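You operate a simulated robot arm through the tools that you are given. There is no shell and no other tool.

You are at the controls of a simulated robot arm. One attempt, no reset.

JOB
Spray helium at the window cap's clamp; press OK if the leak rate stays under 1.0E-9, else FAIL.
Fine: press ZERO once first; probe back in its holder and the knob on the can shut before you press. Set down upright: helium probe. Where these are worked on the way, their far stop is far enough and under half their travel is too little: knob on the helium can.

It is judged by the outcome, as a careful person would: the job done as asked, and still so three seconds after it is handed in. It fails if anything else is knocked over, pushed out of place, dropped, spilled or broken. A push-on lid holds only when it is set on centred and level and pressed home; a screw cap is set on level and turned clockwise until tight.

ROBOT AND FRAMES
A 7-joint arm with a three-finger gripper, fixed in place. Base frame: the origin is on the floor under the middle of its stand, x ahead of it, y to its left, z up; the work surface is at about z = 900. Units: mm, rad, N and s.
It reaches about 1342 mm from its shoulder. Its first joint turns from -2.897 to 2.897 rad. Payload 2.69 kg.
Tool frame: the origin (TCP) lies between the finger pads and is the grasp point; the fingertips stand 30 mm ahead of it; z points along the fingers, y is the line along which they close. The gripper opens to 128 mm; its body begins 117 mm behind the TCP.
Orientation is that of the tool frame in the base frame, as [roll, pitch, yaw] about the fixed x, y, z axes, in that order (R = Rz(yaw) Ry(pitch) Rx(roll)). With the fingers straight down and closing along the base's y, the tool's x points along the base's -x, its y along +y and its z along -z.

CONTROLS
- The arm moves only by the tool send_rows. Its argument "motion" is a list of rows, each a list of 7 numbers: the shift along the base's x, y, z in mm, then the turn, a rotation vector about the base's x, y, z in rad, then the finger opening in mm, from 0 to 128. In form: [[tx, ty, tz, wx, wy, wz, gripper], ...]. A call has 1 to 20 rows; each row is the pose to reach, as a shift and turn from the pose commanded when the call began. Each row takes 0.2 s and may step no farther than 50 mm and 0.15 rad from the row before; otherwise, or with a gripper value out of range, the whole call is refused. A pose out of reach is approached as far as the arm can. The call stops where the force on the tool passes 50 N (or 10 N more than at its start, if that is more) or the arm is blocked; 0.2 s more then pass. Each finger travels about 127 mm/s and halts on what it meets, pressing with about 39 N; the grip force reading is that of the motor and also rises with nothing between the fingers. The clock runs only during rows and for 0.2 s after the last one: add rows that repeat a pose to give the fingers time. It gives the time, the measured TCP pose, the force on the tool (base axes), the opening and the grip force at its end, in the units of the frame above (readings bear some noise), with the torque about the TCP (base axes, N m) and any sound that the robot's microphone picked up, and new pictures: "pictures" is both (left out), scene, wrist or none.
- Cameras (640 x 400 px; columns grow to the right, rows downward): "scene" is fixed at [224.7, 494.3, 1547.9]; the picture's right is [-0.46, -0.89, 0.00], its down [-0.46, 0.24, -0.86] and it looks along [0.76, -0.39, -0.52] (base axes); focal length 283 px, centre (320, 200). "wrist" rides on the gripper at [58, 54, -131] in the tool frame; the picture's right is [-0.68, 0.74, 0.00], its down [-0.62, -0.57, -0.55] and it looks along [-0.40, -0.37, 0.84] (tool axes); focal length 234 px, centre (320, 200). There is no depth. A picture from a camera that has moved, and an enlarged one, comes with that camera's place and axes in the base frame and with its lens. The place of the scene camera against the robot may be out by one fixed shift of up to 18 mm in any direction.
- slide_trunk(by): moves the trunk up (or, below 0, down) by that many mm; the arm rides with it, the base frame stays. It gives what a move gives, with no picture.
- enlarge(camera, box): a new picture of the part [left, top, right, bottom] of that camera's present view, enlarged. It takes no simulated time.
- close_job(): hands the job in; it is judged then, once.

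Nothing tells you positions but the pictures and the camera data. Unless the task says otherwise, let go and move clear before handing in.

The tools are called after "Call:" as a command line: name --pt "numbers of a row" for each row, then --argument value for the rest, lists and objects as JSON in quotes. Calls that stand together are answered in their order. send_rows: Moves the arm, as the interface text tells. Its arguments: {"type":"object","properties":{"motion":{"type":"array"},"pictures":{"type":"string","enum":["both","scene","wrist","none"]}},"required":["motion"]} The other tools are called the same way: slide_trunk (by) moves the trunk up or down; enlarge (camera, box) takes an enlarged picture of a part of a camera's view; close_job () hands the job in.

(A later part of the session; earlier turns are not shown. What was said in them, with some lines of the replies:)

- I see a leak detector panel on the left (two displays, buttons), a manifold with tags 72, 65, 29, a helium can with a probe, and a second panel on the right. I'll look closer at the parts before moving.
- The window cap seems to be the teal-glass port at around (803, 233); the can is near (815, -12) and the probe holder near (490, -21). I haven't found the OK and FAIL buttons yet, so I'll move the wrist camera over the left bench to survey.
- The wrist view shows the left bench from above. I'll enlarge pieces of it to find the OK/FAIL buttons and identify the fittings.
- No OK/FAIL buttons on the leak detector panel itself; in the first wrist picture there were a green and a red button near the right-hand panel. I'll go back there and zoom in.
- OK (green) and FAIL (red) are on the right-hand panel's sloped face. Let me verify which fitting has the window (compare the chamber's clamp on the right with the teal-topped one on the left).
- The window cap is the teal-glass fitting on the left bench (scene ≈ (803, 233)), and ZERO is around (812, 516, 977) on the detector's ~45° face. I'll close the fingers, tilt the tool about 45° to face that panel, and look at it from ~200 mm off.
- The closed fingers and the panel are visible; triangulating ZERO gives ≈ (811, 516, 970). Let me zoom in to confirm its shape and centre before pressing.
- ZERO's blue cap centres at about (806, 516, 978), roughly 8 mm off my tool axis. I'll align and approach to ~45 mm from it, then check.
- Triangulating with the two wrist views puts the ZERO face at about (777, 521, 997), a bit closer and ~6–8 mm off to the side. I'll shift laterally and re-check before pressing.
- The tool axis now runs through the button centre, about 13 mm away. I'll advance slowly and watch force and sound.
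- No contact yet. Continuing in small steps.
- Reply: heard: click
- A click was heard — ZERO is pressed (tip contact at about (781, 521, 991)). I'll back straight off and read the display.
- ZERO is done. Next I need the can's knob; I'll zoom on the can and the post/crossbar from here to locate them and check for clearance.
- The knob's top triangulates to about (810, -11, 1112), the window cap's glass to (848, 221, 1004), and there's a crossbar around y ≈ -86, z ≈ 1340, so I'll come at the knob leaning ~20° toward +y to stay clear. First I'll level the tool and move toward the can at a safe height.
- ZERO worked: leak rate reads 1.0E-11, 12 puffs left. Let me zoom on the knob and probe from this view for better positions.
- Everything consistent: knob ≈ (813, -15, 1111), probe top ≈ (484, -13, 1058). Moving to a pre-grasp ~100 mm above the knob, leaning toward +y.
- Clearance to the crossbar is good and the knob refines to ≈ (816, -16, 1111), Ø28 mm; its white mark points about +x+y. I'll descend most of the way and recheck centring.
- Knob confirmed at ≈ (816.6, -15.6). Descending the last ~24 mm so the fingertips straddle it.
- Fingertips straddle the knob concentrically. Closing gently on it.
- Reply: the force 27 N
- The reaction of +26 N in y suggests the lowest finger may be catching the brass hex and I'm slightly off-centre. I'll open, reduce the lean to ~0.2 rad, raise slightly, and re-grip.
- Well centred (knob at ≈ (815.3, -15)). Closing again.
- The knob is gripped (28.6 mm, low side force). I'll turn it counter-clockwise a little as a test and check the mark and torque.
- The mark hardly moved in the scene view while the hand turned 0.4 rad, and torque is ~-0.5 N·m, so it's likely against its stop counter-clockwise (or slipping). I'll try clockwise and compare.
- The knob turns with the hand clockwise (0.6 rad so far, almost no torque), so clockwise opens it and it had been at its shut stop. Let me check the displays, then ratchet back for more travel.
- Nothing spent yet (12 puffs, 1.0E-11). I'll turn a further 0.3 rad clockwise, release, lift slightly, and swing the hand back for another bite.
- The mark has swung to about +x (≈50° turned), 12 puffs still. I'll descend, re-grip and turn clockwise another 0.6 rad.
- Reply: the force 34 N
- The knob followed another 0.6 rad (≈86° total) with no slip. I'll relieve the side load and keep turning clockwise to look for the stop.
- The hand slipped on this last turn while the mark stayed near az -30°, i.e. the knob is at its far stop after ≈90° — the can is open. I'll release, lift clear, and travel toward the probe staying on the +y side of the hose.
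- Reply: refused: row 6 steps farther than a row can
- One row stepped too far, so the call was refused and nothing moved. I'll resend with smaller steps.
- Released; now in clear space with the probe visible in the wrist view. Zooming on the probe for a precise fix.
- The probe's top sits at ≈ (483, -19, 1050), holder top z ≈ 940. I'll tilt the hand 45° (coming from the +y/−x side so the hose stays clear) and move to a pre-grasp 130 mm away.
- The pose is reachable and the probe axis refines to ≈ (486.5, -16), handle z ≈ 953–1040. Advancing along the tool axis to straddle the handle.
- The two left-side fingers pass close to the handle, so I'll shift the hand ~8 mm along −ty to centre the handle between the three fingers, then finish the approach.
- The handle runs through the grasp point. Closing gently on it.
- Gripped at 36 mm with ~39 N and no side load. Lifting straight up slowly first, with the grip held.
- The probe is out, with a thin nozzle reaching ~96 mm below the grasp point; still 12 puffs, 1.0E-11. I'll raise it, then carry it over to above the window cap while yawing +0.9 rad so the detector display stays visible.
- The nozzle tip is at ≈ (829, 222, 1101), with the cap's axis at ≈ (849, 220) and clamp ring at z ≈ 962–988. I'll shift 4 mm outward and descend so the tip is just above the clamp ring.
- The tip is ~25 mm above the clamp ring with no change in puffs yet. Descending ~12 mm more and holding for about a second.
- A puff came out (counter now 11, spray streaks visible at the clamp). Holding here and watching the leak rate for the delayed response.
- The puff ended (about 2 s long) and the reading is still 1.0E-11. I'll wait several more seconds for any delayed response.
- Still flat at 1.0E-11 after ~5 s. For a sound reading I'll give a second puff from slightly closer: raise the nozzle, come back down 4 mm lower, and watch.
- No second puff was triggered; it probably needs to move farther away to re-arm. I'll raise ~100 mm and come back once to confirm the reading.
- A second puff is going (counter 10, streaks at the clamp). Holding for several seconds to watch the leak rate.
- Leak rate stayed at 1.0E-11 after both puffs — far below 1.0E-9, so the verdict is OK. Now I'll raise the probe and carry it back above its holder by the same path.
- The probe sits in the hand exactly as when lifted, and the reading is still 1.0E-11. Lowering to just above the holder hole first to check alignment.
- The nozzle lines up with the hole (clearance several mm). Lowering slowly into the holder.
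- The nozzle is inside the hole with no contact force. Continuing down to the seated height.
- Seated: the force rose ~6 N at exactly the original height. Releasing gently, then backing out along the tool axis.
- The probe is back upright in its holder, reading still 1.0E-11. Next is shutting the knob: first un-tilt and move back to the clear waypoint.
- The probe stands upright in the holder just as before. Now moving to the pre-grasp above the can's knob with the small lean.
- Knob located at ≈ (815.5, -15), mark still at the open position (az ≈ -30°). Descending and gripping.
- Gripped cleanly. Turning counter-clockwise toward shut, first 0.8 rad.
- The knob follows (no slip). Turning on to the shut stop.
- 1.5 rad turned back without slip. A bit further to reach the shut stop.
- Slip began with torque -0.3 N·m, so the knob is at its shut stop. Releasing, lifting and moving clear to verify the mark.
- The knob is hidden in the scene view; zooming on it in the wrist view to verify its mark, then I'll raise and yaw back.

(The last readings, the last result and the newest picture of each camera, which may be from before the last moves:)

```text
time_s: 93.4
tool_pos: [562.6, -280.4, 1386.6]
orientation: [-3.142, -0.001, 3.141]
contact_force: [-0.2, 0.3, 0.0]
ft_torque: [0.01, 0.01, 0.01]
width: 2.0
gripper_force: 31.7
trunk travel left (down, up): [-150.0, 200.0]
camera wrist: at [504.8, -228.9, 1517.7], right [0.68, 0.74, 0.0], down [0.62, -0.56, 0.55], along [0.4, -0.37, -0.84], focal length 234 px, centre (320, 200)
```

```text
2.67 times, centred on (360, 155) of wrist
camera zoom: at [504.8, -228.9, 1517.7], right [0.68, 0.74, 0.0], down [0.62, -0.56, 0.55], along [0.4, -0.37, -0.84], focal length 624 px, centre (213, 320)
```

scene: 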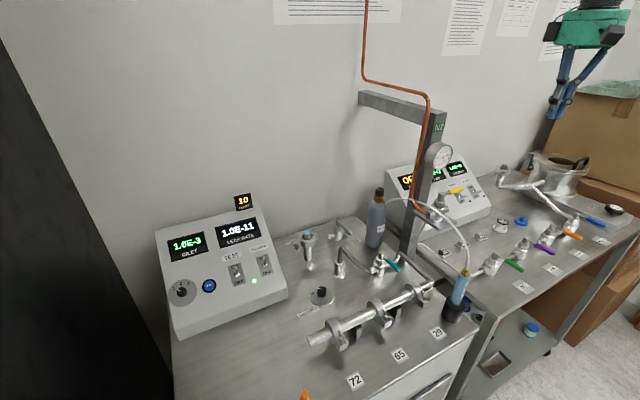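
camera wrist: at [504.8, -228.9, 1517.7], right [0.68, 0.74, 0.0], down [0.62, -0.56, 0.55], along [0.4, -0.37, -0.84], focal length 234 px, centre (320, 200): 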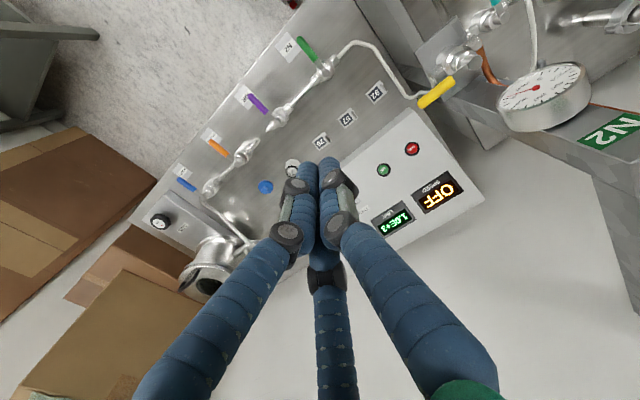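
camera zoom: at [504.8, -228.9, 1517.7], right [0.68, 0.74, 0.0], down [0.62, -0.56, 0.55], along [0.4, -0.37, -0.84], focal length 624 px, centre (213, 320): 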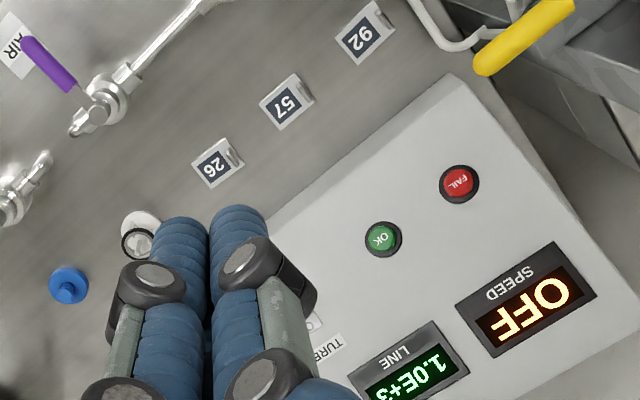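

The mark matches its initial (shut) position exactly. OK triangulates to ≈ (796, -284, 987). With the fingers closed I'll tilt 45° and move to a 200 mm standoff in front of OK.

Call:
send_rows --pt "12 0 -32 0 -0.0975 0 0" --pt "23 -1 -64 0 -0.195 0 0" --pt "35 -1 -97 0 -0.2925 0 0" --pt "46 -2 -129 0 -0.39 0 0" --pt "58 -2 -161 0 -0.4875 0 0" --pt "70 -3 -193 0 -0.585 0 0" --pt "81 -3 -225 0 -0.6825 0 0" --pt "93 -3.6 -257 0 -0.78 0 0" --pt "93 -3.6 -257 0 -0.78 0 0" --pictures "both"

Call:
enlarge --camera "wrist" --box '[240, 60, 400, 190]'

```text
time_s: 95.4
tool_pos: [656.2, -284.3, 1129.9]
orientation: [-3.14, 0.78, -3.139]
contact_force: [1.2, -0.4, 1.0]
ft_torque: [0.01, -0.02, 0.0]
width: 2.0
gripper_force: 31.5
trunk travel left (down, up): [-150.0, 200.0]
camera wrist: at [523.2, -232.0, 1182.0], right [0.48, 0.74, 0.48], down [0.05, -0.56, 0.82], along [0.88, -0.37, -0.31], focal length 234 px, centre (320, 200)
```

scene: 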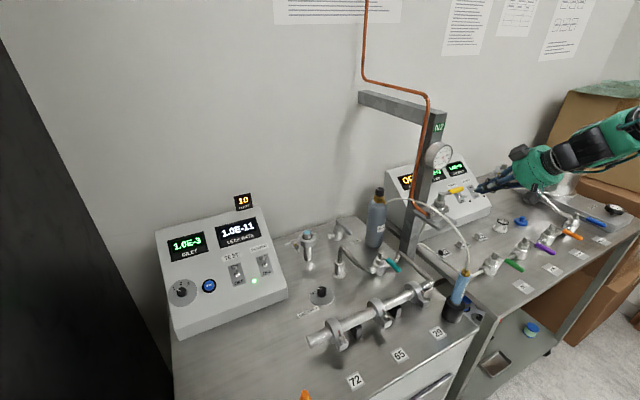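
wrist: 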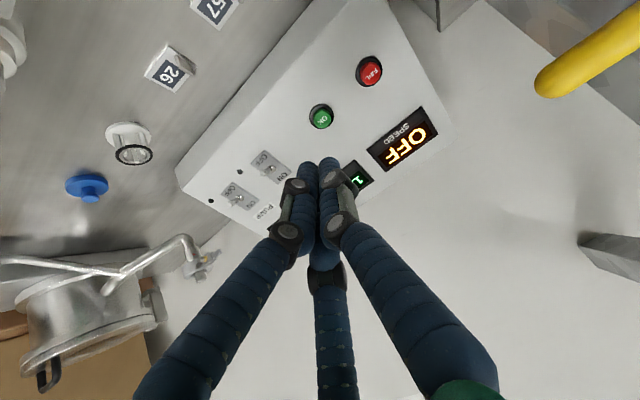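

```text
3.08 times, centred on (320, 125) of wrist
camera zoom: at [523.2, -232.0, 1182.0], right [0.48, 0.74, 0.48], down [0.05, -0.56, 0.82], along [0.88, -0.37, -0.31], focal length 720 px, centre (320, 431)
```

zoom: 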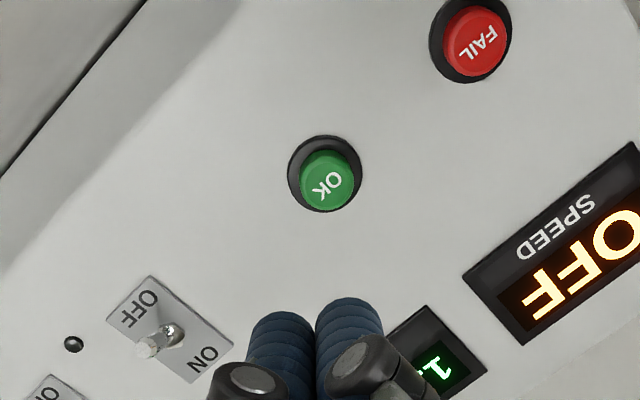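

OK is lined up with the tool axis (within ~2 mm), ~170 mm from the fingertips. Approaching to about 20 mm and rechecking.

Call:
send_rows --pt "27 0 -27 0 0 0 0" --pt "54 -0.5 -54 0 0 0 0" --pt "81 -0.7 -81 0 0 0 0" --pt "106 -0.7 -106 0 0 0 0" --pt "106 -0.7 -106 0 0 0 0" --pictures "wrist"

Call:
enlarge --camera "wrist" --box '[260, 110, 380, 210]'

```text
time_s: 96.6
tool_pos: [762.4, -285.4, 1023.1]
orientation: [3.141, 0.779, -3.139]
contact_force: [-0.2, -0.8, -1.0]
ft_torque: [0.01, -0.01, 0.04]
width: 2.1
gripper_force: 31.2
trunk travel left (down, up): [-150.0, 200.0]
camera wrist: at [629.6, -232.9, 1075.0], right [0.48, 0.74, 0.48], down [0.05, -0.57, 0.82], along [0.88, -0.37, -0.31], focal length 234 px, centre (320, 200)
```

wrist: 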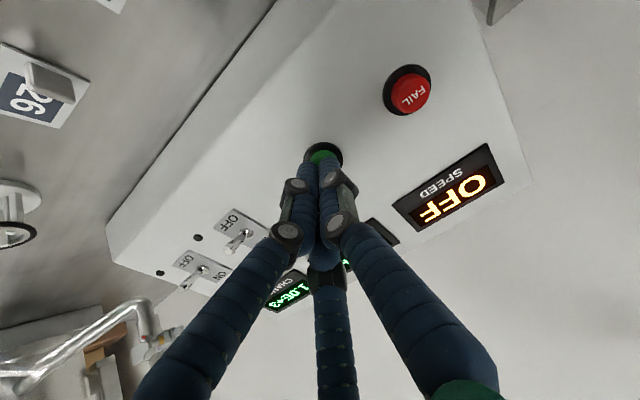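

```text
4.00 times, centred on (320, 160) of wrist
camera zoom: at [629.6, -232.9, 1075.0], right [0.48, 0.74, 0.48], down [0.05, -0.57, 0.82], along [0.88, -0.37, -0.31], focal length 937 px, centre (320, 360)
```

zoom: 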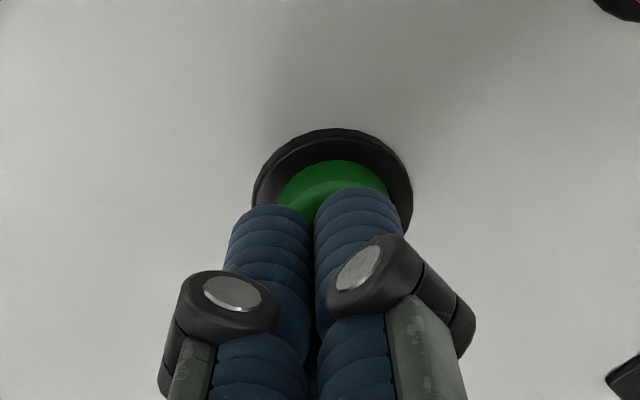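

Very similar to the ZERO alignment, ~2 mm to the right. Small correction, then advance slowly until the click.

Call:
send_rows --pt "0.9 1.4 0.9 0 0 0 0" --pt "3.0 1.4 -1.2 0 0 0 0" --pt "5.1 1.4 -3.3 0 0 0 0" --pt "6.5 1.4 -4.8 0 0 0 0" --pictures "none"

Call:
enlarge --camera "wrist" --box '[260, 110, 380, 210]'

```text
time_s: 97.6
tool_pos: [767.6, -283.5, 1019.3]
orientation: [-3.14, 0.778, -3.14]
contact_force: [-0.6, 0.2, 0.7]
ft_torque: [0.01, 0.01, 0.03]
width: 2.1
gripper_force: 31.6
trunk travel left (down, up): [-150.0, 200.0]
```

```text
4.00 times, centred on (320, 160) of wrist
camera zoom: at [634.8, -231.1, 1070.7], right [0.48, 0.74, 0.48], down [0.05, -0.56, 0.82], along [0.88, -0.37, -0.31], focal length 937 px, centre (320, 360)
```

zoom: 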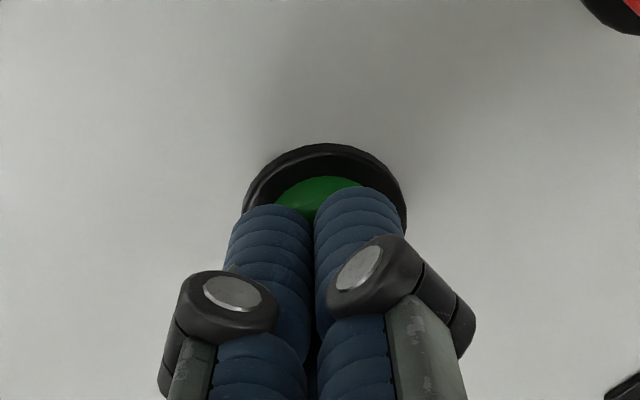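

Call:
send_rows --pt "1.0 0 -1.0 0 0 0 0" --pt "2.0 0 -2.0 0 0 0 0" --pt "3.0 0 -3.0 0 0 0 0" --pt "4.0 0 -4.0 0 0 0 0" --pictures "none"

Call:
enlarge --camera "wrist" --box '[260, 110, 380, 210]'

```text
time_s: 98.6
tool_pos: [770.3, -283.9, 1015.5]
orientation: [-3.141, 0.78, -3.14]
contact_force: [-0.1, -1.1, -0.4]
ft_torque: [0.02, -0.03, 0.03]
width: 2.2
gripper_force: 31.1
trunk travel left (down, up): [-150.0, 200.0]
```

```text
4.00 times, centred on (320, 160) of wrist
camera zoom: at [638.7, -231.4, 1066.6], right [0.48, 0.74, 0.48], down [0.05, -0.56, 0.82], along [0.88, -0.37, -0.31], focal length 937 px, centre (320, 360)
```

zoom: 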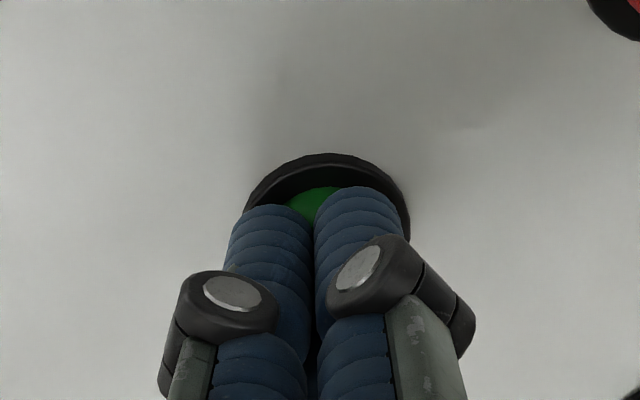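

Call:
send_rows --pt "0.8 0 -0.8 0 0 0 0" --pt "1.6 0 -1.6 0 0 0 0" --pt "2.4 0 -2.4 0 0 0 0" --pictures "none"

Call:
enlarge --camera "wrist" --box '[260, 110, 380, 210]'

```text
time_s: 99.4
tool_pos: [774.1, -282.9, 1012.5]
orientation: [-3.141, 0.78, -3.139]
contact_force: [-1.6, 0.4, 0.6]
ft_torque: [-0.03, 0.0, 0.05]
width: 6.1
gripper_force: 31.5
trunk travel left (down, up): [-150.0, 200.0]
heard: click
```

```text
4.00 times, centred on (320, 160) of wrist
camera zoom: at [641.1, -231.4, 1064.7], right [0.48, 0.74, 0.47], down [0.05, -0.56, 0.82], along [0.88, -0.37, -0.31], focal length 937 px, centre (320, 360)
```

zoom: 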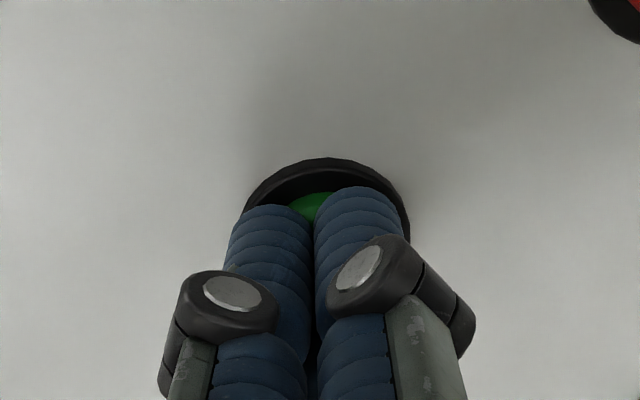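

A click was heard with the OK button under the fingertips. Backing straight off and checking the whole scene.

Call:
send_rows --pt "-10 0 10 0 0 0 0" --pt "-35 0 35 0 0 0 0" --pt "-65 0 65 0 0 0 0" --pt "-95 0 100 0 0 0 0" --pt "-120 0 140 0 0 0 0" --pt "-140 0 185 0 0 0 0" --pt "-160 0 230 0 0 0 0" --pictures "both"

Call:
enlarge --camera "scene" --box '[150, 150, 350, 300]'

Call:
enlarge --camera "scene" --box '[340, 160, 520, 340]'

Call:
enlarge --camera "wrist" --box '[220, 60, 480, 220]'

```text
time_s: 101.0
tool_pos: [611.5, -282.3, 1240.2]
orientation: [3.139, 0.778, -3.141]
contact_force: [0.8, -0.9, -0.6]
ft_torque: [0.01, 0.0, -0.01]
width: 2.4
gripper_force: 32.4
trunk travel left (down, up): [-150.0, 200.0]
camera wrist: at [479.4, -230.2, 1293.6], right [0.48, 0.74, 0.48], down [0.05, -0.57, 0.82], along [0.87, -0.37, -0.31], focal length 234 px, centre (320, 200)
```

scene: 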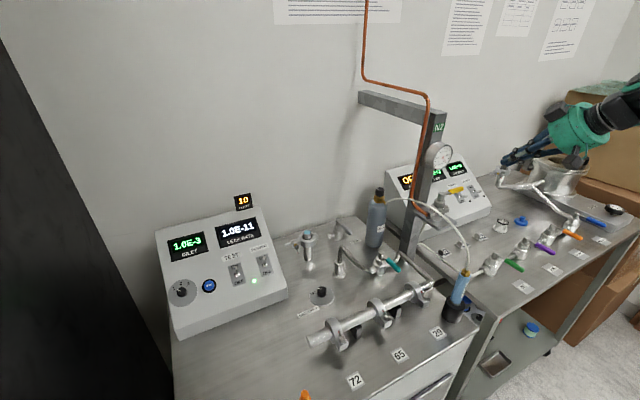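
wrist: 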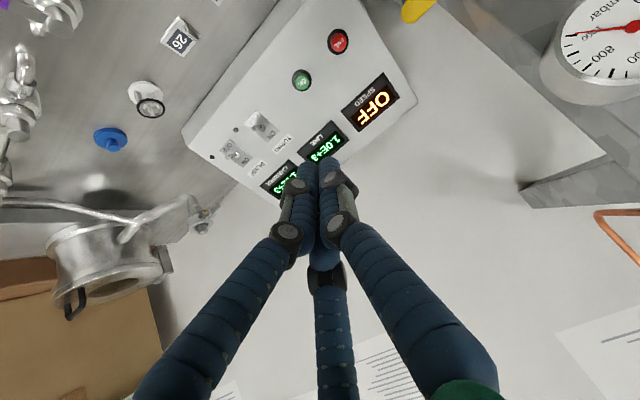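

```text
2.67 times, centred on (250, 225) of scene
camera zoom: at [224.7, 494.3, 1547.9], right [-0.46, -0.89, 0.0], down [-0.46, 0.24, -0.86], along [0.76, -0.39, -0.52], focal length 755 px, centre (507, 133)
```

zoom: 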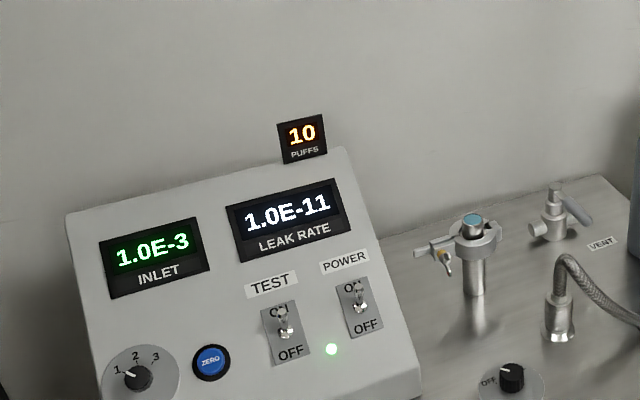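

```text
2.22 times, centred on (430, 250) of scene
camera zoom: at [224.7, 494.3, 1547.9], right [-0.46, -0.89, 0.0], down [-0.46, 0.24, -0.86], along [0.76, -0.39, -0.52], focal length 629 px, centre (76, 89)
```

zoom: 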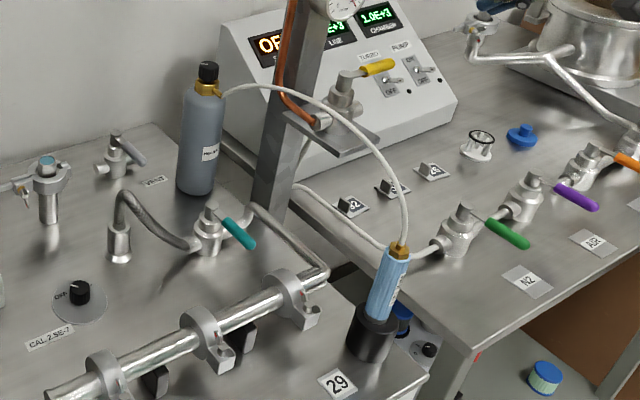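

```text
2.46 times, centred on (350, 140) of wrist
camera zoom: at [479.4, -230.2, 1293.6], right [0.48, 0.74, 0.48], down [0.05, -0.57, 0.82], along [0.87, -0.37, -0.31], focal length 576 px, centre (246, 348)
```

zoom: 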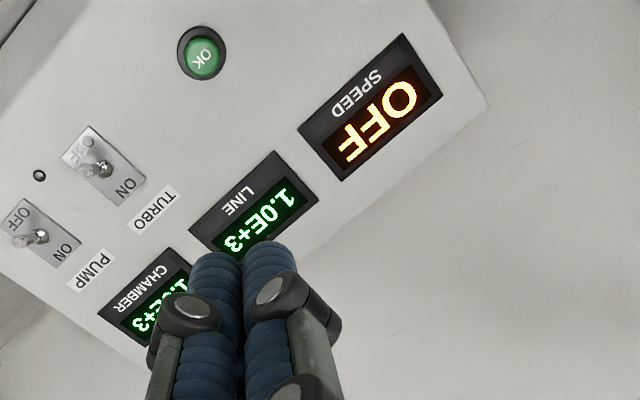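

Everything is in place: ZERO was pressed once, the window cap's clamp was sprayed twice, and the leak rate stayed at 1.0E-11. The probe is upright in its holder, the can's knob is at its shut mark, OK has clicked, and the arm is clear. Handing in.

Call:
close_job

```text
The job is handed in.
```

I pressed OK: the leak rate at the window cap's clamp stayed at 1.0E-11, well under the 1.0E-9 limit. The job is handed in; I haven't seen how it was judged.

- **ZERO:** pressed once before anything else. The reading went from 2.0E-10 to 1.0E-11.
- **Spray:** two puffs at the clamp, and the counter went from 12 to 10. I held for at least four seconds after each one and the leak rate did not move.
- **Before pressing OK:** the probe was back upright in its holder. The knob on the helium can was turned back to its shut stop, with its white mark where it started.
- **OK button:** it clicked once. The arm then backed clear, and nothing in the final pictures looked moved or knocked over.

The knob opens clockwise and shuts counter-clockwise, over about a quarter turn. My first test turn went counter-clockwise, against the shut stop, and the fingers slipped on the knob without turning it.
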